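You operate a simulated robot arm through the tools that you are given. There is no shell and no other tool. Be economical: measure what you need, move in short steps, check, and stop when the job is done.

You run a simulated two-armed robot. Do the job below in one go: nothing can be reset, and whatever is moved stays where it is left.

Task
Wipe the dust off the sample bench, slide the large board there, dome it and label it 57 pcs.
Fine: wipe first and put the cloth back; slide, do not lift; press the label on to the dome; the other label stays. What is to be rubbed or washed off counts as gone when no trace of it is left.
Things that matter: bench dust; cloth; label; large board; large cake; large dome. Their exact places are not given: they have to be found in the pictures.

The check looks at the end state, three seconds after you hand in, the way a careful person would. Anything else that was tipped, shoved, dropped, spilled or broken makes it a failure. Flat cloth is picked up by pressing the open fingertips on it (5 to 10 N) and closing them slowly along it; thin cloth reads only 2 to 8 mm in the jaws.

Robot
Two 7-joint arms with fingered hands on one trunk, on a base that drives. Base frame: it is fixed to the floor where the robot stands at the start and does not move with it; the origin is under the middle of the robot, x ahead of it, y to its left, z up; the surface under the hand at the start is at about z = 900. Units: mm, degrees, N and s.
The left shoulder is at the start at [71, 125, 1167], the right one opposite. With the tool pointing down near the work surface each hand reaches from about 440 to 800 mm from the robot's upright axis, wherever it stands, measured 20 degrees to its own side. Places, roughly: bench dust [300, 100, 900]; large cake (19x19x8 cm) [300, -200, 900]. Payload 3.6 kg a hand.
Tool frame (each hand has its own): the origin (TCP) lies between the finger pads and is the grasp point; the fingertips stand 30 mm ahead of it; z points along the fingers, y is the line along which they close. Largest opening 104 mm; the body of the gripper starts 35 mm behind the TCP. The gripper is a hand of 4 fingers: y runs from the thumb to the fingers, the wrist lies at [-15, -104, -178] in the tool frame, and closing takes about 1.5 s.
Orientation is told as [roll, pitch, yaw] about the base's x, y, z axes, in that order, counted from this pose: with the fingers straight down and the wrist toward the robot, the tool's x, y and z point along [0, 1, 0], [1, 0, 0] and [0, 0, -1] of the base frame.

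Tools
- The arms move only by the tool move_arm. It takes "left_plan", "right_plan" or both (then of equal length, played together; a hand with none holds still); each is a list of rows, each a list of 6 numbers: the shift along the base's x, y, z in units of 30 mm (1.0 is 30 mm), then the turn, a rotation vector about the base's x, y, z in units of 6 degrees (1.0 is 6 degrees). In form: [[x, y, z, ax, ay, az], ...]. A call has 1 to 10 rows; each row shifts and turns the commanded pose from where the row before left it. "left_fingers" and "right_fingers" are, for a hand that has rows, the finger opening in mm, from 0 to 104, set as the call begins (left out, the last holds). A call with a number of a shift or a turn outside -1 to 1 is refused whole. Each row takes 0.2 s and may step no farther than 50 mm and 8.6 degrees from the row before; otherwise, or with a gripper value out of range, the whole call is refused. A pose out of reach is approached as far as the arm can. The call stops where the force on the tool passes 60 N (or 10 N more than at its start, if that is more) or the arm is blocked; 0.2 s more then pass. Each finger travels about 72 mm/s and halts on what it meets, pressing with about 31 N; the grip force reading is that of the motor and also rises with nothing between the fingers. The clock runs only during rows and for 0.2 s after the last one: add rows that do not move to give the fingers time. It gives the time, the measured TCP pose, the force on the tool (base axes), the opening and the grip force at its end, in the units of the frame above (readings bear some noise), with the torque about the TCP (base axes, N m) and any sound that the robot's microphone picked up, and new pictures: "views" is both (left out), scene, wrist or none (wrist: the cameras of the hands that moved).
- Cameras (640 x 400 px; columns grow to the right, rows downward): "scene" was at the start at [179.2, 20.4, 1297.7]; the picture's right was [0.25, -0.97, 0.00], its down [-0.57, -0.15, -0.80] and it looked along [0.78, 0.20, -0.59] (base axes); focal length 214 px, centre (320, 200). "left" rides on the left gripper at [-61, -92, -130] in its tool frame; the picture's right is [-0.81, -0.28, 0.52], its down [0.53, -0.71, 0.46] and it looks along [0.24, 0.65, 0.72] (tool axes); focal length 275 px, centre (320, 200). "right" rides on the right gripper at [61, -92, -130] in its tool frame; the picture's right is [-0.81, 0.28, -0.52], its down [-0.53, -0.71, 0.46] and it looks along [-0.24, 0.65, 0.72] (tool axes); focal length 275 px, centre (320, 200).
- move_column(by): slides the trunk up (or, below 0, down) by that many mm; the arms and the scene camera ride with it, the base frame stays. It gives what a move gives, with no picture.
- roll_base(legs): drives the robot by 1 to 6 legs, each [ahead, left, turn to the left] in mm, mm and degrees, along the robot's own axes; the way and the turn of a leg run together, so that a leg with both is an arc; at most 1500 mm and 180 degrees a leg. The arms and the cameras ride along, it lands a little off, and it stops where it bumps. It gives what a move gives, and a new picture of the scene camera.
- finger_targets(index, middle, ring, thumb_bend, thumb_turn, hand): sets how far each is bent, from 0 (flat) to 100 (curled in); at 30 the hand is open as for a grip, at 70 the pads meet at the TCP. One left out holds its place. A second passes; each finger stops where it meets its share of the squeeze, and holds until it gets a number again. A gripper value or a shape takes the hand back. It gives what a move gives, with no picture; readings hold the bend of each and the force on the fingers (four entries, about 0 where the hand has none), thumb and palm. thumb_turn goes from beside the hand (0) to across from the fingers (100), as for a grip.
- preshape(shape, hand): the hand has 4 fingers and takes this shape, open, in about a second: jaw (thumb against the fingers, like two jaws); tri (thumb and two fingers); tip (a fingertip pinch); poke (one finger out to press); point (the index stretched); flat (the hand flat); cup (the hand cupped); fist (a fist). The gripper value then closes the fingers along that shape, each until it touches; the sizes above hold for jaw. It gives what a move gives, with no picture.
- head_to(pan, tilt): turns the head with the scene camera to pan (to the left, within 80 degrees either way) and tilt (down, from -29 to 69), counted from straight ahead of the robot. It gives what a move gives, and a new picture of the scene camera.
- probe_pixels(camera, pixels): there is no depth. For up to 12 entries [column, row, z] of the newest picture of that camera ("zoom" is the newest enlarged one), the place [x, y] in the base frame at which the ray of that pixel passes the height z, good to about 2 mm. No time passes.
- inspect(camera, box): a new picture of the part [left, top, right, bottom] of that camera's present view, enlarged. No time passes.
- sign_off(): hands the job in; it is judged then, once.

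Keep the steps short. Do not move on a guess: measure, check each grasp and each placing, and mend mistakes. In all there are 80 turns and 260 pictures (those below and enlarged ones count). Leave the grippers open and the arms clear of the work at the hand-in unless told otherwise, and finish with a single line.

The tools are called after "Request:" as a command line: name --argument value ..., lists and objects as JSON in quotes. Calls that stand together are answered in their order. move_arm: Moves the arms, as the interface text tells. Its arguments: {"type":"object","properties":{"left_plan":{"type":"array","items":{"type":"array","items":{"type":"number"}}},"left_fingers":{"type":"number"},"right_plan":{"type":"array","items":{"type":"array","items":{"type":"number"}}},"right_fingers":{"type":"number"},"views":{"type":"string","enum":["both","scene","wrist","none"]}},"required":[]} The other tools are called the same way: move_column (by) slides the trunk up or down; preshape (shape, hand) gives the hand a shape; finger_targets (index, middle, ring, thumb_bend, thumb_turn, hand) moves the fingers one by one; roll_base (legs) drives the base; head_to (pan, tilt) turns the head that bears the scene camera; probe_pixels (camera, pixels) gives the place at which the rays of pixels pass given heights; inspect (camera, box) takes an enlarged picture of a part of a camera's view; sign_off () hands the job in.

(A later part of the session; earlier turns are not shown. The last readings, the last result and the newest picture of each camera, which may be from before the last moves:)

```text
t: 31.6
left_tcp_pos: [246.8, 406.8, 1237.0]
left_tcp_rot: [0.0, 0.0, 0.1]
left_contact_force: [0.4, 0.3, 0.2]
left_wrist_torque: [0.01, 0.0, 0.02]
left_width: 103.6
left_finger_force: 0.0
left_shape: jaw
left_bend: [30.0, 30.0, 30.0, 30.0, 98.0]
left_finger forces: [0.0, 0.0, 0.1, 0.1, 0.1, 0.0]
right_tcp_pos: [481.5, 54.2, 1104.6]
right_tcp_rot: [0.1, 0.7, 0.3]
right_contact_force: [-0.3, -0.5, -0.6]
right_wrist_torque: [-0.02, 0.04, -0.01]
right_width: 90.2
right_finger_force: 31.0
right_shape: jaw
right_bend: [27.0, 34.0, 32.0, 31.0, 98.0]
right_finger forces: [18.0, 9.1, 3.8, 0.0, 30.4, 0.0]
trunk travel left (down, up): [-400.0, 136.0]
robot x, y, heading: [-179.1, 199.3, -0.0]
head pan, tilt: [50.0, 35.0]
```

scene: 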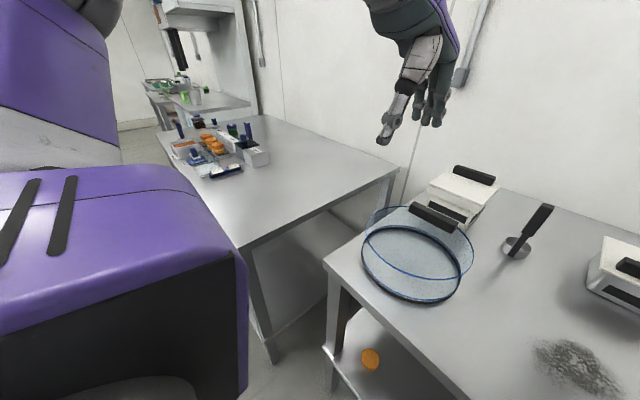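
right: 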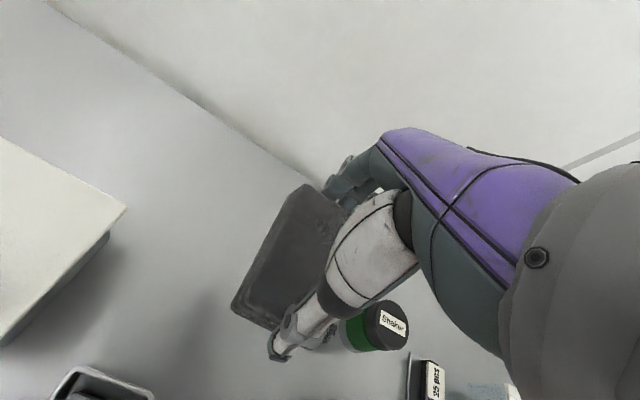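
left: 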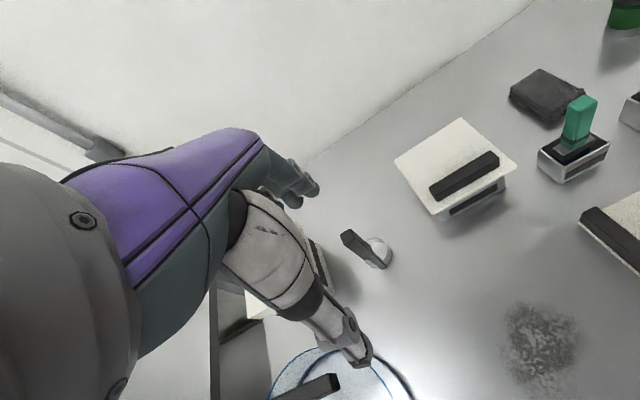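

This bench is the "Samples" bench, and the dust spot at about (350,105) is the target place. I'll bring the cloth over the dust's left side and lower it to just above contact.

Request:
move_arm --right_plan '[[-0.8, 0.95, 0, 0, 0, 0], [-0.8, 0.95, 0, 0, 0, 0], [-0.8, 0.95, 0, 0, 0, 0], [-0.8, 0.95, 0, 0, 0, 0], [0, 0, -1, 0, 0, 0], [0, 0, -1, 0, 0, 0], [0, 0, -1, 0, 0, 0], [0, 0, -1, 0, 0, 0], [0, 0, -1, 0, 0, 0]]' --views "none"

Request:
head_to --pan -5 --tilt 55

Request:
inspect --camera "right" --box '[160, 100, 480, 400]'

```text
t: 33.6
left_tcp_pos: [248.0, 407.1, 1237.2]
left_tcp_rot: [0.1, -0.1, 0.1]
left_contact_force: [0.5, 0.4, -0.4]
left_wrist_torque: [0.0, -0.01, 0.02]
left_width: 103.8
left_finger_force: 0.0
left_shape: jaw
left_bend: [30.0, 30.0, 30.0, 30.0, 98.0]
left_finger forces: [0.0, 0.0, 0.0, 0.0, 0.0, 0.0]
right_tcp_pos: [391.1, 126.9, 949.9]
right_tcp_rot: [0.0, 0.6, 0.4]
right_contact_force: [-0.6, 0.6, -0.8]
right_wrist_torque: [-0.02, 0.0, 0.02]
right_width: 90.2
right_finger_force: 30.9
right_shape: jaw
right_bend: [27.0, 34.0, 32.0, 31.0, 97.0]
right_finger forces: [18.0, 9.0, 3.9, 0.0, 30.2, 0.0]
right hand out of reach, approached as far as the arm can: row 2, 3, 4
trunk travel left (down, up): [-400.0, 136.0]
robot x, y, heading: [-177.2, 197.9, 0.3]
head pan, tilt: [50.0, 35.0]
```

```text
t: 34.8
left_tcp_pos: [247.5, 406.3, 1236.9]
left_tcp_rot: [0.0, 0.1, 0.1]
left_contact_force: [0.3, 0.4, 0.3]
left_wrist_torque: [-0.02, 0.0, 0.01]
left_width: 103.5
left_finger_force: 0.0
left_shape: jaw
left_bend: [30.0, 30.0, 30.0, 30.0, 98.0]
left_finger forces: [0.0, 0.0, 0.1, 0.0, 0.0, 0.1]
right_tcp_pos: [389.8, 127.4, 950.8]
right_tcp_rot: [-0.1, 0.5, 0.4]
right_contact_force: [-0.1, -0.3, 0.8]
right_wrist_torque: [-0.03, 0.02, -0.02]
right_width: 90.2
right_finger_force: 31.2
right_shape: jaw
right_bend: [27.0, 34.0, 32.0, 31.0, 97.0]
right_finger forces: [18.0, 9.0, 3.8, 0.0, 30.2, 0.0]
trunk travel left (down, up): [-400.0, 136.0]
robot x, y, heading: [-179.5, 196.9, 0.2]
head pan, tilt: [-5.0, 55.0]
```

scene: 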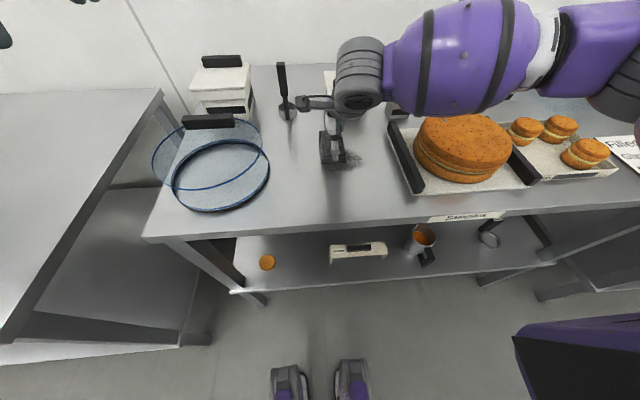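

```text
1.33 times, centred on (320, 250) of right
```

zoom: 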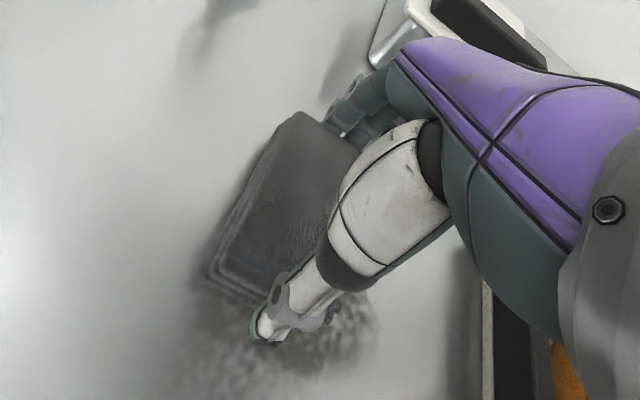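

Reach to the left is limited, so I'll raise and swing the hand right 100 mm. Then I'll drive the base 120 mm left.

Request:
move_arm --right_plan '[[0, 0, 1, 0, 0, 0], [0, 0, 1, 0, 0, 0], [0, 0, 1, 0, 0, 0], [0, -0.8, 0, 0, 0, 0], [0, -0.8, 0, 0, 0, 0], [0, -0.8, 0, 0, 0, 0], [0, -0.8, 0, 0, 0, 0]]' --views "none"

Request:
roll_base --legs '[[0, 130, 0]]'

```text
t: 36.4
left_tcp_pos: [246.8, 406.4, 1236.6]
left_tcp_rot: [0.1, 0.0, 0.3]
left_contact_force: [0.7, 0.5, -0.9]
left_wrist_torque: [-0.04, -0.02, -0.02]
left_width: 103.8
left_finger_force: 0.1
left_shape: jaw
left_bend: [30.0, 30.0, 30.0, 30.0, 98.0]
left_finger forces: [0.0, 0.0, 0.1, 0.0, 0.0, 0.0]
right_tcp_pos: [390.4, 29.7, 1041.0]
right_tcp_rot: [0.0, 0.4, 0.3]
right_contact_force: [-0.1, -0.8, -0.6]
right_wrist_torque: [-0.04, -0.03, 0.02]
right_width: 90.2
right_finger_force: 30.6
right_shape: jaw
right_bend: [27.0, 34.0, 32.0, 31.0, 97.0]
right_finger forces: [18.1, 9.0, 3.8, 0.0, 30.1, 0.0]
trunk travel left (down, up): [-400.0, 136.0]
robot x, y, heading: [-179.6, 198.7, 0.0]
head pan, tilt: [-5.0, 55.0]
```

```text
t: 38.2
left_tcp_pos: [247.4, 537.0, 1236.5]
left_tcp_rot: [0.0, -0.1, 0.3]
left_contact_force: [-0.4, -0.2, 0.7]
left_wrist_torque: [-0.04, 0.0, -0.02]
left_width: 103.8
left_finger_force: 0.1
left_shape: jaw
left_bend: [30.0, 30.0, 30.0, 30.0, 98.0]
left_finger forces: [0.0, 0.0, 0.0, 0.1, 0.0, 0.0]
right_tcp_pos: [390.7, 159.6, 1041.0]
right_tcp_rot: [0.0, 0.6, 0.3]
right_contact_force: [-0.3, 0.7, -0.9]
right_wrist_torque: [-0.03, 0.0, -0.01]
right_width: 90.2
right_finger_force: 31.2
right_shape: jaw
right_bend: [27.0, 34.0, 32.0, 31.0, 97.0]
right_finger forces: [17.9, 9.0, 3.7, 0.1, 30.2, 0.0]
trunk travel left (down, up): [-400.0, 136.0]
robot x, y, heading: [-179.6, 324.8, 0.2]
head pan, tilt: [-5.0, 55.0]
```

scene: 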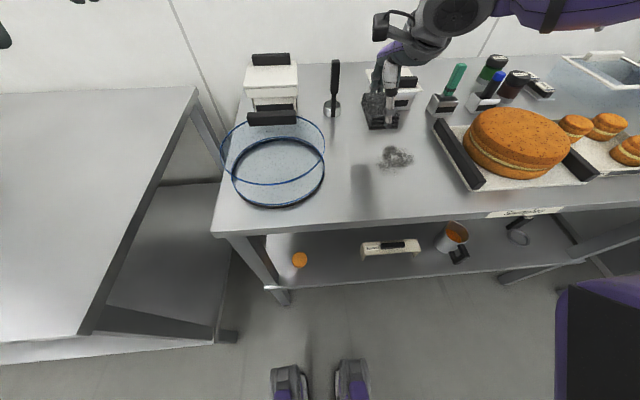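

Request:
inspect --camera "scene" --box '[340, 110, 440, 210]'

Request:
probe_pixels --camera "zoom" --pixels '[[320, 200, 900]]'

Request:
probe_pixels --camera "scene" --pixels '[[376, 168, 900], [413, 160, 900], [390, 143, 900], [408, 148, 900], [390, 171, 900], [435, 122, 930], [482, 188, 930], [332, 113, 900], [383, 88, 960]]'

```text
4.00 times, centred on (390, 160) of scene
```

zoom: 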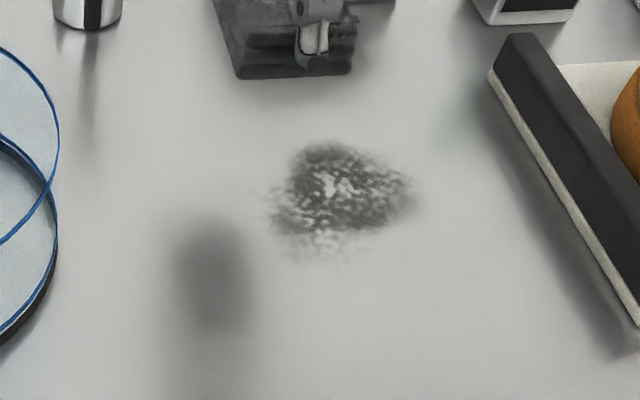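

```text
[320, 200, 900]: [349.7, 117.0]
```

```text
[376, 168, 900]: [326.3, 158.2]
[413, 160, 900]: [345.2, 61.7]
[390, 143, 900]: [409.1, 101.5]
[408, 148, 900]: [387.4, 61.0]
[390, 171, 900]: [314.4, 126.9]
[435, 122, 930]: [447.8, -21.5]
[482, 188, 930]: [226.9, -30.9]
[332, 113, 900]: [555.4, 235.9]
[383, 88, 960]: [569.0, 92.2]
```

Dust spans about x 305–405, y 55–155. I'll lower the cloth at (400,178) until light contact.

Request:
move_arm --right_plan '[[0.3, 0.6, -0.8, 0, 0, 0], [0, 0, -0.8, 0, 0, 0], [0, 0, -0.8, 0, 0, 0], [0, 0, -0.75, 0, 0, 0], [0, 0, -0.1, 0, 0, 0], [0, 0, -0.1, 0, 0, 0]]' --views "none"

```text
t: 39.6
left_tcp_pos: [246.1, 537.0, 1237.8]
left_tcp_rot: [0.0, -0.1, 0.3]
left_contact_force: [0.6, 0.0, 1.4]
left_wrist_torque: [-0.02, 0.0, 0.0]
left_width: 103.6
left_finger_force: 0.2
left_shape: jaw
left_bend: [30.0, 30.0, 30.0, 30.0, 98.0]
left_finger forces: [0.0, 0.2, 0.0, 0.0, 0.0, 0.1]
right_tcp_pos: [399.4, 177.4, 941.5]
right_tcp_rot: [0.0, 0.4, 0.3]
right_contact_force: [-0.5, 0.0, 5.8]
right_wrist_torque: [0.05, 0.37, 0.03]
right_width: 90.3
right_finger_force: 30.8
right_shape: jaw
right_bend: [27.0, 34.0, 32.0, 31.0, 98.0]
right_finger forces: [17.8, 9.1, 4.0, 0.0, 32.5, 0.1]
trunk travel left (down, up): [-400.0, 136.0]
robot x, y, heading: [-181.5, 325.9, 0.3]
head pan, tilt: [-5.0, 55.0]
```

5.8 N of contact. Now the first strokes, in lanes at x 400 and x 365 with slight extra pressure.

Request:
move_arm --right_plan '[[0, -0.6, -0.04, 0, 0, 0], [0, -0.8, 0, 0, 0, 0], [0, -0.8, 0, 0, 0, 0], [0, -0.8, 0, 0, 0, 0], [0, -0.8, 0, 0, 0, 0], [0, -0.7, 0, 0, 0, 0], [-0.8, 0, 0, 0, 0, 0], [0, 0.8, 0, 0, 0, 0], [0, 0.8, 0, 0, 0, 0], [0, 0.8, 0, 0, 0, 0]]' --views "none"

Request:
move_arm --right_plan '[[0, 0.8, 0, 0, 0, 0], [0, 0.8, 0, 0, 0, 0], [0, 0.5, 0, 0, 0, 0], [-0.8, 0, 0, 0, 0, 0], [0, -0.8, 0, 0, 0, 0], [0, -0.8, 0, 0, 0, 0], [0, -0.8, 0, 0, 0, 0], [0, -0.8, 0, 0, 0, 0], [0, -0.8, 0, 0, 0, 0], [0, -0.5, 0, 0, 0, 0]]' --views "none"

Request:
move_arm --right_plan '[[-0.8, 0, 0, 0, 0, 0], [-0.4, 0, 0, 0, 0, 0], [0, 0.8, 0, 0, 0, 0], [0, 0.8, 0, 0, 0, 0], [0, 0.8, 0, 0, 0, 0], [0, 0.8, 0, 0, 0, 0], [0, 0.8, 0, 0, 0, 0], [0, 0.5, 0, 0, 0, 0]]' --views "scene"

```text
t: 41.8
left_tcp_pos: [245.0, 536.0, 1238.3]
left_tcp_rot: [-0.1, 0.0, 0.1]
left_contact_force: [-0.5, -0.6, -0.3]
left_wrist_torque: [-0.02, 0.01, 0.0]
left_width: 103.5
left_finger_force: 0.1
left_shape: jaw
left_bend: [30.0, 30.0, 30.0, 30.0, 98.0]
left_finger forces: [0.0, 0.0, 0.1, 0.0, 0.0, 0.1]
right_tcp_pos: [374.7, 115.5, 939.4]
right_tcp_rot: [0.0, 0.5, 0.3]
right_contact_force: [-0.7, -6.7, 16.0]
right_wrist_torque: [-0.25, 0.47, 0.32]
right_width: 90.1
right_finger_force: 31.1
right_shape: jaw
right_bend: [27.0, 33.0, 30.0, 31.0, 100.0]
right_finger forces: [16.3, 11.3, 4.2, 0.0, 36.2, 0.0]
trunk travel left (down, up): [-400.0, 136.0]
robot x, y, heading: [-179.1, 323.5, 0.4]
head pan, tilt: [-5.0, 55.0]
```

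```text
t: 44.0
left_tcp_pos: [246.2, 538.0, 1237.5]
left_tcp_rot: [0.0, -0.1, 0.4]
left_contact_force: [-0.2, 0.2, 0.4]
left_wrist_torque: [0.01, 0.01, 0.01]
left_width: 103.5
left_finger_force: 0.1
left_shape: jaw
left_bend: [30.0, 30.0, 30.0, 30.0, 98.0]
left_finger forces: [0.1, 0.0, 0.1, 0.0, 0.0, 0.0]
right_tcp_pos: [351.6, 43.8, 939.6]
right_tcp_rot: [-0.1, 0.5, 0.3]
right_contact_force: [0.2, 6.7, 16.3]
right_wrist_torque: [0.29, 0.72, -0.38]
right_width: 88.5
right_finger_force: 31.3
right_shape: jaw
right_bend: [27.0, 35.0, 34.0, 33.0, 91.0]
right_finger forces: [16.9, 7.9, 3.9, 0.0, 33.5, 0.1]
trunk travel left (down, up): [-400.0, 136.0]
robot x, y, heading: [-182.8, 324.6, 0.1]
head pan, tilt: [-5.0, 55.0]
```

```text
t: 45.8
left_tcp_pos: [246.0, 536.4, 1238.2]
left_tcp_rot: [0.0, 0.0, 0.1]
left_contact_force: [-0.3, 0.0, 0.2]
left_wrist_torque: [-0.01, -0.01, 0.02]
left_width: 103.6
left_finger_force: 0.0
left_shape: jaw
left_bend: [30.0, 30.0, 30.0, 30.0, 98.0]
left_finger forces: [0.0, 0.1, 0.0, 0.1, 0.0, 0.0]
right_tcp_pos: [313.5, 176.5, 939.5]
right_tcp_rot: [-0.1, 0.5, 0.3]
right_contact_force: [0.4, -10.2, 20.9]
right_wrist_torque: [-0.3, 0.16, 0.1]
right_width: 89.9
right_finger_force: 31.2
right_shape: jaw
right_bend: [26.0, 32.0, 30.0, 31.0, 100.0]
right_finger forces: [16.5, 12.0, 5.0, 0.1, 36.6, 0.0]
trunk travel left (down, up): [-400.0, 136.0]
robot x, y, heading: [-178.9, 324.4, 0.0]
head pan, tilt: [-5.0, 55.0]
```

scene: 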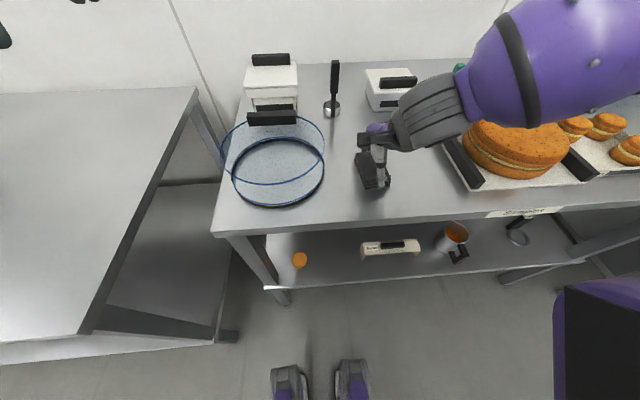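

Request:
inspect --camera "scene" --box '[340, 110, 440, 210]'

Request:
inspect --camera "right" --box '[0, 0, 640, 400]'

```text
4.00 times, centred on (390, 160) of scene
```

zoom: 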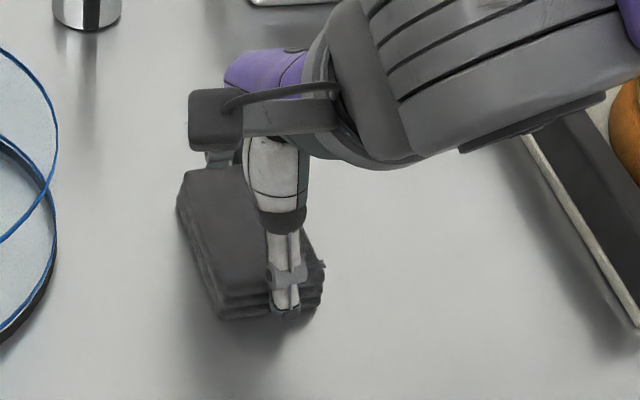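

```text
1.00 times, centred on (320, 200) of right (not enlarged: the box is as wide or as high as the picture)
```

zoom: 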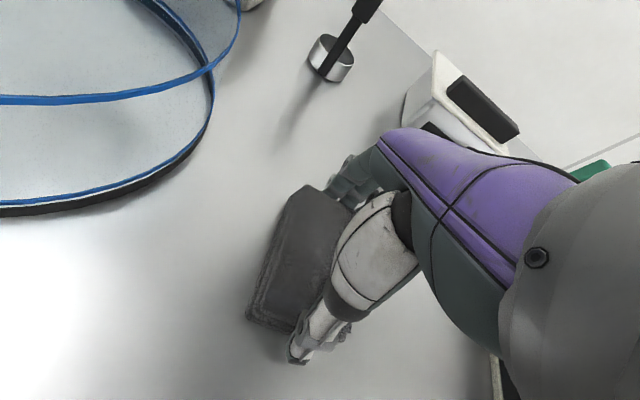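

No dust visible so far. A second pass makes sure, then I'll lift and look.

Request:
move_arm --right_plan '[[0.4, 0, 0, 0, 0, 0], [0, -0.9, 0, 0, 0, 0], [0, -0.9, 0, 0, 0, 0], [0, -0.9, 0, 0, 0, 0], [0, -0.9, 0, 0, 0, 0], [0, -0.8, 0, 0, 0, 0], [0.8, 0, 0, 0, 0, 0], [0.6, 0, 0, 0, 0, 0], [0, 0.9, 0, 0, 0, 0], [0, 0.9, 0, 0, 0, 0]]' --views "none"

Request:
move_arm --right_plan '[[0, 0.9, 0, 0, 0, 0], [0, 0.9, 0, 0, 0, 0], [0, 0.6, 0, 0, 0, 0], [0, 0, 0.6, 0, 0, 0], [0, 0, 1, 0, 0, 0], [0, 0, 1, 0, 0, 0], [0, 0, 1, 0, 0, 0], [0.5, 0, 1, 0, 0, 0], [1, 0, 0, 0, 0, 0]]' --views "scene"

Request:
inspect --camera "scene" --box '[330, 110, 440, 220]'

```text
t: 48.0
left_tcp_pos: [245.6, 537.0, 1237.8]
left_tcp_rot: [0.0, 0.0, 0.3]
left_contact_force: [0.0, -0.2, -1.2]
left_wrist_torque: [0.03, 0.0, 0.01]
left_width: 103.6
left_finger_force: 0.1
left_shape: jaw
left_bend: [30.0, 30.0, 30.0, 30.0, 98.0]
left_finger forces: [0.0, 0.0, 0.0, 0.0, 0.0, 0.0]
right_tcp_pos: [367.9, 99.6, 938.7]
right_tcp_rot: [-0.2, 0.5, 0.3]
right_contact_force: [1.2, -6.4, 12.0]
right_wrist_torque: [-0.12, 0.21, 0.09]
right_width: 89.4
right_finger_force: 30.8
right_shape: jaw
right_bend: [27.0, 34.0, 31.0, 31.0, 100.0]
right_finger forces: [18.4, 10.9, 4.9, 0.1, 35.2, 0.0]
trunk travel left (down, up): [-400.0, 136.0]
robot x, y, heading: [-180.1, 324.7, 0.4]
head pan, tilt: [-5.0, 55.0]
```

```text
t: 50.0
left_tcp_pos: [248.8, 536.3, 1236.6]
left_tcp_rot: [-0.1, 0.1, 0.3]
left_contact_force: [-0.4, 0.4, 0.6]
left_wrist_torque: [-0.01, -0.01, 0.0]
left_width: 103.7
left_finger_force: 0.2
left_shape: jaw
left_bend: [30.0, 30.0, 30.0, 30.0, 98.0]
left_finger forces: [0.1, 0.1, 0.0, 0.0, 0.0, 0.1]
right_tcp_pos: [415.8, 170.0, 1077.4]
right_tcp_rot: [-0.1, 0.7, 0.3]
right_contact_force: [-0.1, -0.5, -0.3]
right_wrist_torque: [0.01, 0.0, 0.0]
right_width: 89.5
right_finger_force: 31.2
right_shape: jaw
right_bend: [27.0, 34.0, 32.0, 31.0, 98.0]
right_finger forces: [18.9, 9.2, 3.7, 0.0, 31.5, 0.0]
trunk travel left (down, up): [-400.0, 136.0]
robot x, y, heading: [-179.8, 324.5, 0.2]
head pan, tilt: [-5.0, 55.0]
```

scene: 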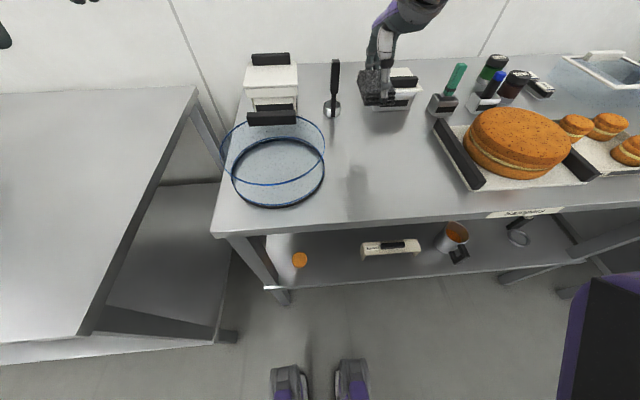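

```text
3.64 times, centred on (385, 165) of scene
```

zoom: 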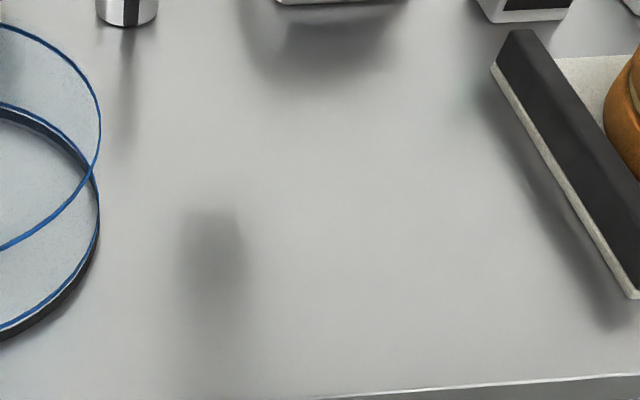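

The bench is clean. I'll raise the cloth and drive back to the start place to return it.

Request:
move_arm --right_plan '[[0, 0, 1, 0, 0, 0], [0, 0, 1, 0, 0, 0]]' --views "none"

Request:
roll_base --legs '[[0, -325, 0], [180, 0, 0]]'

Request:
head_to --pan -20 --tilt 45

```text
t: 50.6
left_tcp_pos: [247.2, 536.5, 1236.5]
left_tcp_rot: [0.1, -0.2, 0.2]
left_contact_force: [0.4, 0.3, 0.3]
left_wrist_torque: [-0.01, 0.02, 0.0]
left_width: 103.7
left_finger_force: 0.1
left_shape: jaw
left_bend: [30.0, 30.0, 30.0, 30.0, 98.0]
left_finger forces: [0.0, 0.0, 0.0, 0.0, 0.1, 0.0]
right_tcp_pos: [415.4, 170.7, 1139.1]
right_tcp_rot: [0.0, 0.6, 0.2]
right_contact_force: [0.1, 0.3, -0.9]
right_wrist_torque: [0.01, -0.01, -0.01]
right_width: 89.4
right_finger_force: 31.5
right_shape: jaw
right_bend: [27.0, 34.0, 32.0, 31.0, 98.0]
right_finger forces: [18.4, 9.1, 4.0, 0.0, 31.1, 0.1]
trunk travel left (down, up): [-400.0, 136.0]
robot x, y, heading: [-181.7, 327.0, 0.6]
head pan, tilt: [-5.0, 55.0]
```

```text
t: 55.1
left_tcp_pos: [427.4, 212.6, 1238.1]
left_tcp_rot: [0.0, 0.0, 0.4]
left_contact_force: [0.6, 0.0, 0.0]
left_wrist_torque: [-0.03, 0.0, 0.01]
left_width: 103.5
left_finger_force: 0.0
left_shape: jaw
left_bend: [30.0, 30.0, 30.0, 30.0, 98.0]
left_finger forces: [0.1, 0.0, 0.0, 0.0, 0.0, 0.0]
right_tcp_pos: [597.1, -152.6, 1137.6]
right_tcp_rot: [0.0, 0.6, 0.5]
right_contact_force: [-0.1, 0.2, -0.3]
right_wrist_torque: [0.0, 0.0, -0.02]
right_width: 89.5
right_finger_force: 30.9
right_shape: jaw
right_bend: [27.0, 34.0, 32.0, 31.0, 97.0]
right_finger forces: [18.2, 9.4, 3.9, 0.1, 31.1, 0.0]
trunk travel left (down, up): [-400.0, 136.0]
robot x, y, heading: [3.0, -1.8, 0.3]
head pan, tilt: [-5.0, 55.0]
```

scene: 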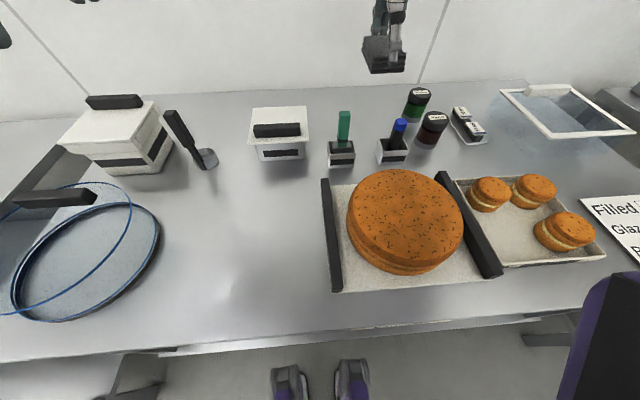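

```text
t: 55.9
left_tcp_pos: [425.9, 214.1, 1236.7]
left_tcp_rot: [-0.1, -0.1, 0.4]
left_contact_force: [0.6, 0.3, -1.3]
left_wrist_torque: [-0.03, 0.0, 0.02]
left_width: 103.6
left_finger_force: 0.0
left_shape: jaw
left_bend: [30.0, 30.0, 30.0, 30.0, 98.0]
left_finger forces: [0.1, 0.0, 0.0, 0.0, 0.0, 0.0]
right_tcp_pos: [595.9, -151.7, 1137.6]
right_tcp_rot: [0.0, 0.5, 0.5]
right_contact_force: [0.3, 0.3, -0.8]
right_wrist_torque: [-0.03, 0.0, 0.0]
right_width: 89.4
right_finger_force: 31.0
right_shape: jaw
right_bend: [27.0, 34.0, 32.0, 31.0, 97.0]
right_finger forces: [17.9, 9.6, 3.9, 0.0, 30.8, 0.0]
trunk travel left (down, up): [-400.0, 136.0]
robot x, y, heading: [1.4, 5.0, 0.5]
head pan, tilt: [-20.0, 45.0]
```

scene: 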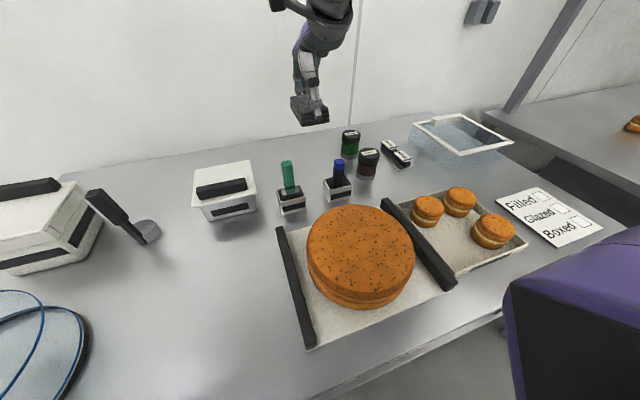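

Now to (662.5,-144.5), then down to just above contact at about 944.

Request:
move_arm --right_plan '[[0.8, 0.1, 0, 0, 0, 0], [0.7, 0.1, 0, 0, 0, 0], [0.7, 0.05, 0, 0, 0, 0], [0, 0, -1, 0, 0, 0], [0, 0, -1, 0, 0, 0], [0, 0, -1, 0, 0, 0], [0, 0, -1, 0, 0, 0], [0, 0, -1, 0, 0, 0], [0, 0, -1, 0, 0, 0], [0, 0, -0.4, 0, 0, 0]]' --views "scene"

```text
t: 58.1
left_tcp_pos: [428.1, 213.5, 1237.3]
left_tcp_rot: [-0.1, 0.0, 0.4]
left_contact_force: [-0.7, -0.3, 0.4]
left_wrist_torque: [0.0, -0.02, -0.05]
left_width: 103.5
left_finger_force: 0.0
left_shape: jaw
left_bend: [30.0, 30.0, 30.0, 30.0, 98.0]
left_finger forces: [0.1, 0.1, 0.0, 0.0, 0.0, 0.0]
right_tcp_pos: [662.3, -143.9, 945.4]
right_tcp_rot: [0.0, 0.6, 0.5]
right_contact_force: [-0.1, 1.4, -1.5]
right_wrist_torque: [0.0, 0.0, -0.01]
right_width: 89.6
right_finger_force: 31.2
right_shape: jaw
right_bend: [27.0, 34.0, 32.0, 31.0, 97.0]
right_finger forces: [17.8, 9.4, 3.8, 0.0, 30.7, 0.0]
trunk travel left (down, up): [-400.0, 136.0]
robot x, y, heading: [-2.7, 1.5, 0.5]
head pan, tilt: [-20.0, 45.0]
```

scene: 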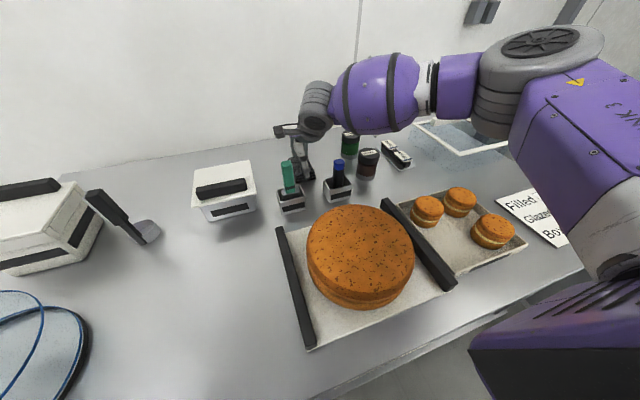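

Lower the last 4 mm, open, and rise straight up.

Request:
move_arm --right_plan '[[0, 0, -0.1, 0, 0, 0], [0, 0, -0.05, 0, 0, 0], [0, 0, 0, 0, 0, 0]]' --views "none"

Request:
move_arm --right_plan '[[0, 0, 0, 0, 0, 0], [0, 0, 0, 0, 0, 0], [0, 0, 0, 0, 0, 0], [0, 0, 0, 0, 0, 0], [0, 0, 0.3, 0, 0, 0], [0, 0, 0.5, 0, 0, 0], [0, 0, 1, 0, 0, 0], [0, 0, 1, 0, 0, 0], [0, 0, 1, 0, 0, 0]]' --right_fingers 104 --views "both"

```text
t: 58.9
left_tcp_pos: [426.3, 213.3, 1238.0]
left_tcp_rot: [0.0, -0.1, 0.4]
left_contact_force: [-0.7, -0.1, 0.7]
left_wrist_torque: [-0.01, 0.04, 0.03]
left_width: 103.7
left_finger_force: 0.0
left_shape: jaw
left_bend: [30.0, 30.0, 30.0, 30.0, 98.0]
left_finger forces: [0.0, 0.0, 0.1, 0.0, 0.1, 0.1]
right_tcp_pos: [662.5, -144.1, 941.7]
right_tcp_rot: [-0.1, 0.5, 0.5]
right_contact_force: [1.4, -1.6, 3.7]
right_wrist_torque: [0.02, 0.23, 0.03]
right_width: 89.4
right_finger_force: 30.8
right_shape: jaw
right_bend: [27.0, 34.0, 32.0, 31.0, 97.0]
right_finger forces: [17.9, 9.4, 4.1, 0.0, 31.7, 0.1]
trunk travel left (down, up): [-400.0, 136.0]
robot x, y, heading: [1.2, 1.0, 0.3]
head pan, tilt: [-20.0, 45.0]
```

```text
t: 60.9
left_tcp_pos: [426.2, 214.1, 1237.4]
left_tcp_rot: [0.0, -0.1, 0.3]
left_contact_force: [-0.3, -0.1, 0.0]
left_wrist_torque: [-0.03, 0.0, 0.02]
left_width: 103.7
left_finger_force: 0.0
left_shape: jaw
left_bend: [30.0, 30.0, 30.0, 30.0, 98.0]
left_finger forces: [0.1, 0.0, 0.0, 0.0, 0.1, 0.0]
right_tcp_pos: [662.1, -144.6, 1055.3]
right_tcp_rot: [0.1, 0.6, 0.5]
right_contact_force: [-0.7, 0.6, 0.2]
right_wrist_torque: [0.0, 0.03, -0.03]
right_width: 103.8
right_finger_force: 0.0
right_shape: jaw
right_bend: [30.0, 30.0, 30.0, 30.0, 98.0]
right_finger forces: [0.1, 0.1, 0.0, 0.1, 0.0, 0.0]
trunk travel left (down, up): [-400.0, 136.0]
robot x, y, heading: [-1.8, 7.4, 0.4]
head pan, tilt: [-20.0, 45.0]
```

scene: 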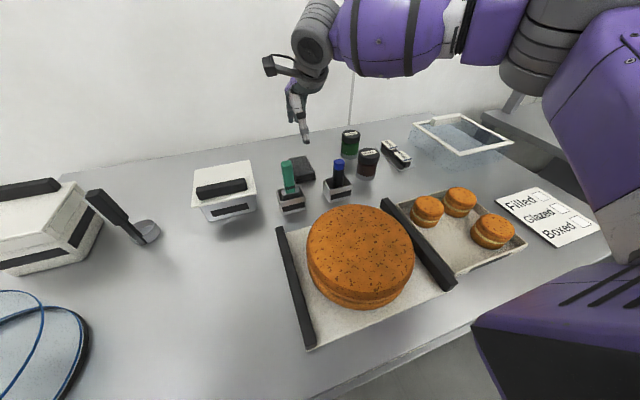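
right: 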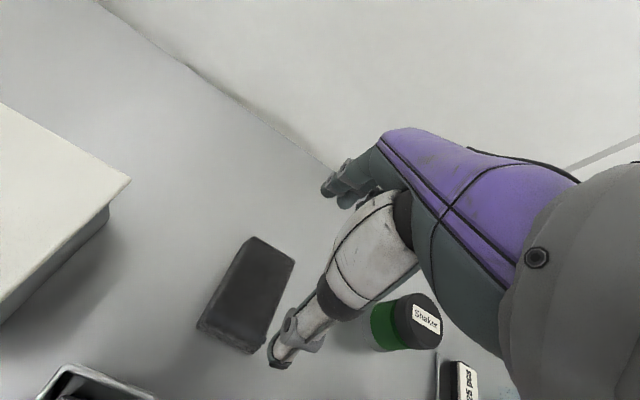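

The cloth is back. For sliding, the right hand at yaw -90° can grip the board's left bar with its wrist on the free side. I'll raise the arm, drive to about (-210,215), and check the room on the left.

Request:
move_arm --right_plan '[[0, 0, 1, 0, 0, 0], [0, 0, 1, 0, 0, 0], [0, 0, 1, 0, 0, 0]]' --views "none"

Request:
roll_base --legs '[[-212, 0, 0], [0, 210, 0]]'

Request:
head_to --pan 60 --tilt 45

Request:
probe_pixels --camera "scene" --pixels '[[240, 260, 900], [320, 200, 900]]'

```text
t: 61.7
left_tcp_pos: [426.7, 213.5, 1237.8]
left_tcp_rot: [0.0, 0.0, 0.4]
left_contact_force: [0.7, 0.9, 0.0]
left_wrist_torque: [-0.01, 0.03, 0.02]
left_width: 103.8
left_finger_force: 0.1
left_shape: jaw
left_bend: [30.0, 30.0, 30.0, 30.0, 98.0]
left_finger forces: [0.0, 0.1, 0.0, 0.0, 0.0, 0.0]
right_tcp_pos: [662.2, -151.5, 1145.6]
right_tcp_rot: [0.0, 0.6, 0.5]
right_contact_force: [-0.1, 0.6, -0.3]
right_wrist_torque: [0.01, -0.06, 0.03]
right_width: 103.9
right_finger_force: 0.0
right_shape: jaw
right_bend: [30.0, 30.0, 30.0, 30.0, 98.0]
right_finger forces: [0.0, 0.1, 0.1, 0.0, 0.1, 0.0]
right hand out of reach, approached as far as the arm can: row 3
trunk travel left (down, up): [-400.0, 136.0]
robot x, y, heading: [1.3, -2.7, 0.4]
head pan, tilt: [-20.0, 45.0]
```

```text
t: 65.4
left_tcp_pos: [212.3, 421.3, 1236.8]
left_tcp_rot: [0.0, 0.0, 0.5]
left_contact_force: [0.5, -0.4, 0.4]
left_wrist_torque: [0.02, 0.03, 0.01]
left_width: 103.7
left_finger_force: 0.0
left_shape: jaw
left_bend: [30.0, 30.0, 30.0, 30.0, 98.0]
left_finger forces: [0.0, 0.0, 0.0, 0.1, 0.0, 0.0]
right_tcp_pos: [448.9, 59.1, 1144.7]
right_tcp_rot: [0.0, 0.4, 0.5]
right_contact_force: [0.8, -1.3, 0.4]
right_wrist_torque: [0.02, -0.01, 0.02]
right_width: 103.9
right_finger_force: 0.1
right_shape: jaw
right_bend: [30.0, 30.0, 30.0, 30.0, 98.0]
right_finger forces: [0.0, 0.1, 0.0, 0.1, 0.0, 0.0]
trunk travel left (down, up): [-400.0, 136.0]
robot x, y, heading: [-217.4, 210.6, 0.3]
head pan, tilt: [-20.0, 45.0]
```

scene: 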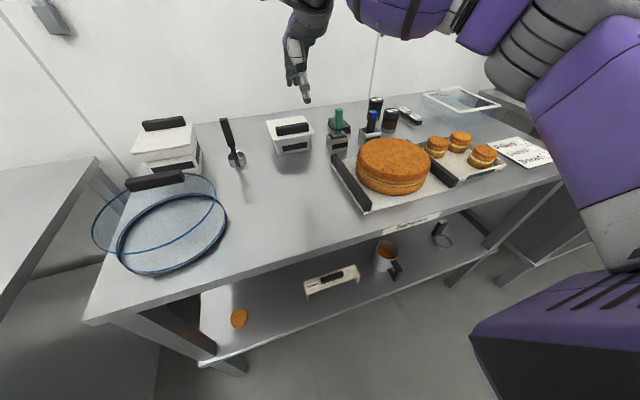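

```text
t: 67.0
left_tcp_pos: [212.9, 422.3, 1237.2]
left_tcp_rot: [0.0, 0.0, 0.5]
left_contact_force: [-0.1, 1.1, -0.4]
left_wrist_torque: [-0.01, -0.01, 0.01]
left_width: 103.7
left_finger_force: 0.1
left_shape: jaw
left_bend: [30.0, 30.0, 30.0, 30.0, 98.0]
left_finger forces: [0.1, 0.1, 0.0, 0.0, 0.1, 0.0]
right_tcp_pos: [448.6, 58.0, 1145.1]
right_tcp_rot: [0.0, 0.5, 0.5]
right_contact_force: [0.4, -0.3, -0.2]
right_wrist_torque: [-0.03, -0.03, 0.01]
right_width: 103.9
right_finger_force: 0.1
right_shape: jaw
right_bend: [30.0, 30.0, 30.0, 30.0, 98.0]
right_finger forces: [0.0, 0.0, 0.0, 0.0, 0.0, 0.1]
trunk travel left (down, up): [-400.0, 136.0]
robot x, y, heading: [-211.6, 210.6, 0.4]
head pan, tilt: [60.0, 45.0]
```

scene: 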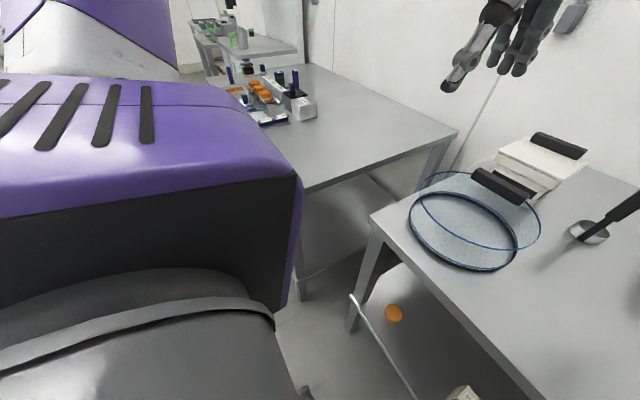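

```text
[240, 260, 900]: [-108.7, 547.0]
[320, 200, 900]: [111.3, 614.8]
```

Request:
probe_pixels --camera "scene" --pixels '[[304, 192, 900], [380, 162, 900], [458, 130, 900], [303, 298, 0], [372, 215, 900]]'

Request:
head_to --pan -30 --tilt 50

Request:
inspect --camera "scene" --box '[260, 60, 460, 220]'

```text
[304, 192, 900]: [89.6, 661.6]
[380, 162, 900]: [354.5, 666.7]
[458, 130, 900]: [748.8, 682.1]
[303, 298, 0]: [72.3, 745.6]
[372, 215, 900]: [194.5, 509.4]
```

```text
t: 68.6
left_tcp_pos: [213.2, 423.6, 1237.3]
left_tcp_rot: [0.1, 0.1, 0.6]
left_contact_force: [-0.5, -0.2, 0.0]
left_wrist_torque: [0.02, 0.0, -0.01]
left_width: 103.7
left_finger_force: 0.1
left_shape: jaw
left_bend: [30.0, 30.0, 30.0, 30.0, 98.0]
left_finger forces: [0.1, 0.0, 0.0, 0.1, 0.0, 0.0]
right_tcp_pos: [449.9, 59.5, 1146.7]
right_tcp_rot: [0.0, 0.5, 0.5]
right_contact_force: [0.2, 0.8, 0.4]
right_wrist_torque: [0.0, -0.01, -0.02]
right_width: 104.0
right_finger_force: 0.1
right_shape: jaw
right_bend: [30.0, 30.0, 30.0, 30.0, 98.0]
right_finger forces: [0.0, 0.1, 0.0, 0.0, 0.0, 0.0]
trunk travel left (down, up): [-400.0, 136.0]
robot x, y, heading: [-211.3, 210.9, 0.3]
head pan, tilt: [-30.0, 50.0]
```

scene: 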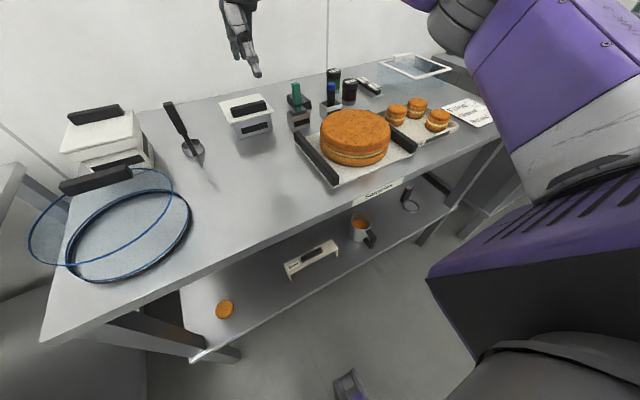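

```text
2.50 times, centred on (360, 140) of scene
```

zoom: 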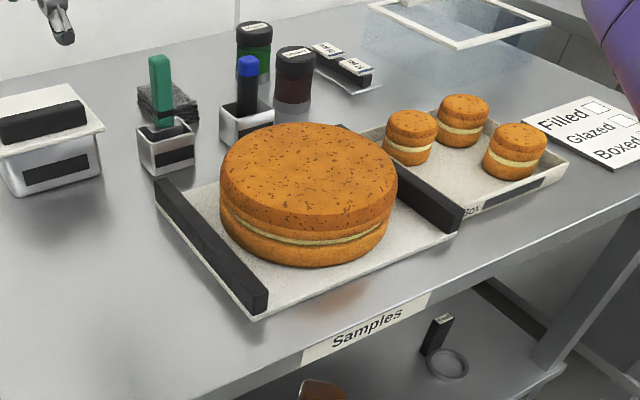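

There is room: the left bench corner is at (90,660). I'll turn the right hand to yaw -90° above the near end of the left bar.

Request:
move_arm --right_plan '[[-0.5, -0.2, 0, 0, 0, -1], [-0.5, -0.2, 0, 0, 0, -1], [-0.5, -0.2, 0, 0, 0, -1], [-0.5, -0.2, 0, 0, 0, -1], [-0.5, -0.2, 0, 0, 0, -1], [-0.5, -0.2, 0, 0, 0, -1], [-0.5, -0.2, 0, 0, 0, -1], [-0.5, -0.2, 0, 0, 0, -1], [-0.5, -0.2, 0, 0, 0, -1], [-0.5, -0.2, 0, 0, 0, -1]]' --right_fingers 50 --views "none"

Request:
move_arm --right_plan '[[0, -0.3, -0.5, 0, 0, -1], [0, -0.3, -0.5, 0, 0, -1], [0, -0.3, -0.5, 0, 0, -1], [0, -0.3, -0.5, 0, 0, -1], [0, -0.3, -0.5, 0, 0, -1]]' --views "both"

```text
t: 70.8
left_tcp_pos: [213.1, 422.9, 1237.5]
left_tcp_rot: [0.1, -0.1, 0.6]
left_contact_force: [0.0, 1.5, 0.1]
left_wrist_torque: [-0.05, 0.01, 0.04]
left_width: 103.8
left_finger_force: 0.1
left_shape: jaw
left_bend: [30.0, 30.0, 30.0, 30.0, 98.0]
left_finger forces: [0.0, 0.0, 0.0, 0.1, 0.0, 0.0]
right_tcp_pos: [297.5, -0.5, 1143.4]
right_tcp_rot: [0.0, 0.5, -59.6]
right_contact_force: [0.0, -0.3, -0.1]
right_wrist_torque: [-0.03, -0.03, -0.01]
right_width: 50.8
right_finger_force: 0.0
right_shape: jaw
right_bend: [74.0, 45.0, 42.0, 70.0, 100.0]
right_finger forces: [0.0, 0.1, 0.1, 0.0, 0.0, 0.0]
trunk travel left (down, up): [-400.0, 136.0]
robot x, y, heading: [-217.2, 210.3, 0.1]
head pan, tilt: [-30.0, 50.0]
```

```text
t: 72.0
left_tcp_pos: [213.0, 420.2, 1236.2]
left_tcp_rot: [0.0, 0.0, 0.5]
left_contact_force: [0.2, 0.2, 0.4]
left_wrist_torque: [-0.05, 0.02, -0.05]
left_width: 103.8
left_finger_force: 0.0
left_shape: jaw
left_bend: [30.0, 30.0, 30.0, 30.0, 98.0]
left_finger forces: [0.1, 0.0, 0.1, 0.0, 0.1, 0.0]
right_tcp_pos: [300.2, -46.6, 1069.5]
right_tcp_rot: [0.0, 0.6, -89.7]
right_contact_force: [1.0, 0.5, -0.7]
right_wrist_torque: [-0.01, -0.03, -0.01]
right_width: 50.5
right_finger_force: 0.0
right_shape: jaw
right_bend: [74.0, 45.0, 42.0, 70.0, 100.0]
right_finger forces: [0.1, 0.0, 0.0, 0.1, 0.1, 0.0]
trunk travel left (down, up): [-400.0, 136.0]
robot x, y, heading: [-216.5, 212.8, 0.1]
head pan, tilt: [-30.0, 50.0]
```

scene: 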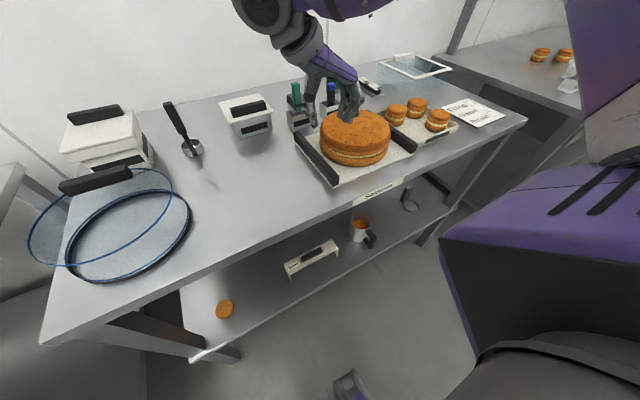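
right: 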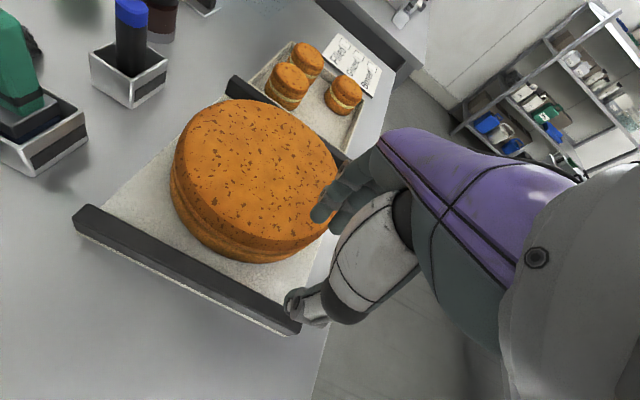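

Request:
inspect --camera "right" --box '[60, 180, 380, 380]'

Request:
probe_pixels --camera "right" --pixels '[[92, 205, 932], [73, 222, 932], [75, 237, 905], [235, 292, 932], [240, 308, 905], [225, 300, 932], [196, 280, 932], [208, 272, 932], [300, 330, 905], [258, 262, 912]]'

```text
2.00 times, centred on (220, 280) of right
```

zoom: 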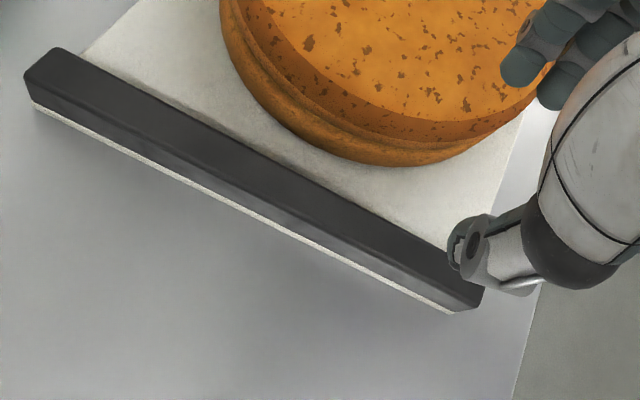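

```text
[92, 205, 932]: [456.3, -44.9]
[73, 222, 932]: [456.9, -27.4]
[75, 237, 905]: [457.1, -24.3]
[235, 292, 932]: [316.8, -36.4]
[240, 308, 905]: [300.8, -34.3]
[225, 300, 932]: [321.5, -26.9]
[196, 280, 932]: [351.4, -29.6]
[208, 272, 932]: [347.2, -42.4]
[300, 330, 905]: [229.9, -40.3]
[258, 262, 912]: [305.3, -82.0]
```

The bar runs along x with its top at z≈932 and y from -27 to -45. I'll go over its near end at (265,-37), lower to 957 and look.

Request:
move_arm --right_plan '[[-0.6, 0.17, 0, 0, 0, 0], [-0.57, 0.17, 0, 0, 0, 0], [0, 0, -0.9, 0, 0, 0], [0, 0, -0.9, 0, 0, 0], [0, 0, -0.9, 0, 0, 0], [0, 0, -0.6, 0, 0, 0], [0, 0, -0.4, 0, 0, 0]]' --views "both"

Request:
inspect --camera "right" --box '[160, 100, 440, 400]'

Request:
inspect --camera "scene" --box '[260, 80, 440, 220]'

```text
t: 73.6
left_tcp_pos: [212.8, 422.4, 1236.3]
left_tcp_rot: [0.1, -0.1, 0.5]
left_contact_force: [0.6, 1.5, -0.5]
left_wrist_torque: [-0.02, 0.0, 0.0]
left_width: 103.8
left_finger_force: 0.0
left_shape: jaw
left_bend: [30.0, 30.0, 30.0, 30.0, 98.0]
left_finger forces: [0.0, 0.0, 0.1, 0.0, 0.0, 0.1]
right_tcp_pos: [264.6, -34.8, 958.5]
right_tcp_rot: [0.0, 0.6, -89.5]
right_contact_force: [0.4, -0.2, -0.1]
right_wrist_torque: [0.02, -0.02, -0.01]
right_width: 50.4
right_finger_force: 0.1
right_shape: jaw
right_bend: [74.0, 45.0, 42.0, 70.0, 100.0]
right_finger forces: [0.0, 0.0, 0.1, 0.1, 0.1, 0.1]
trunk travel left (down, up): [-400.0, 136.0]
robot x, y, heading: [-214.4, 209.7, 0.5]
head pan, tilt: [-30.0, 50.0]
```

scene: 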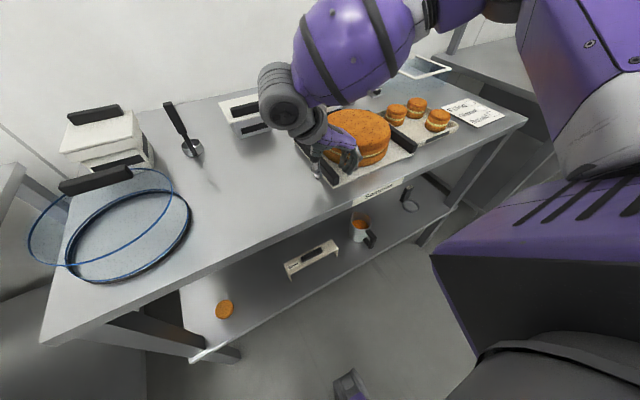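
right: 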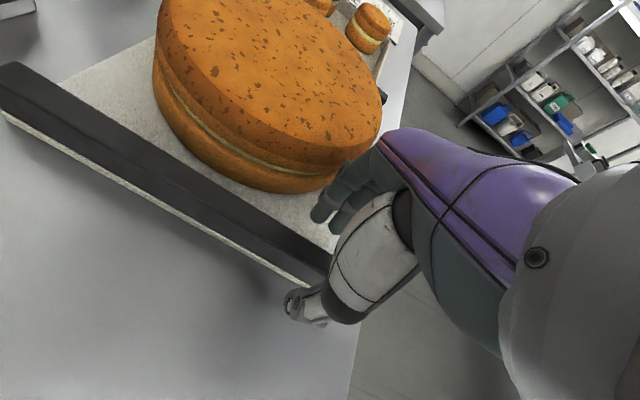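

```text
1.33 times, centred on (300, 250) of right
```

zoom: 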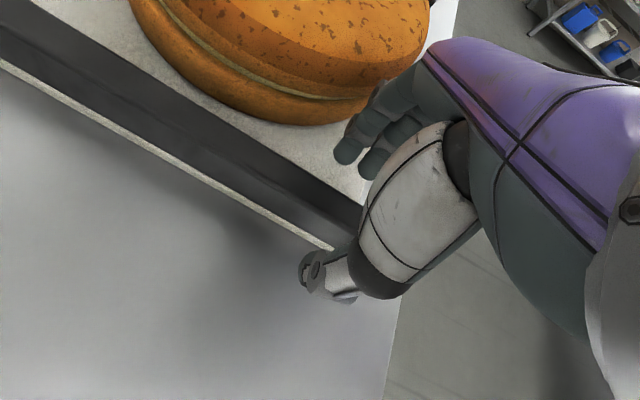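

```text
2.86 times, centred on (350, 150) of scene
```

zoom: 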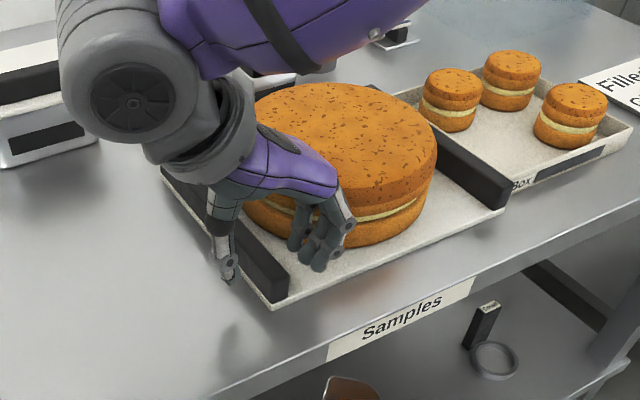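

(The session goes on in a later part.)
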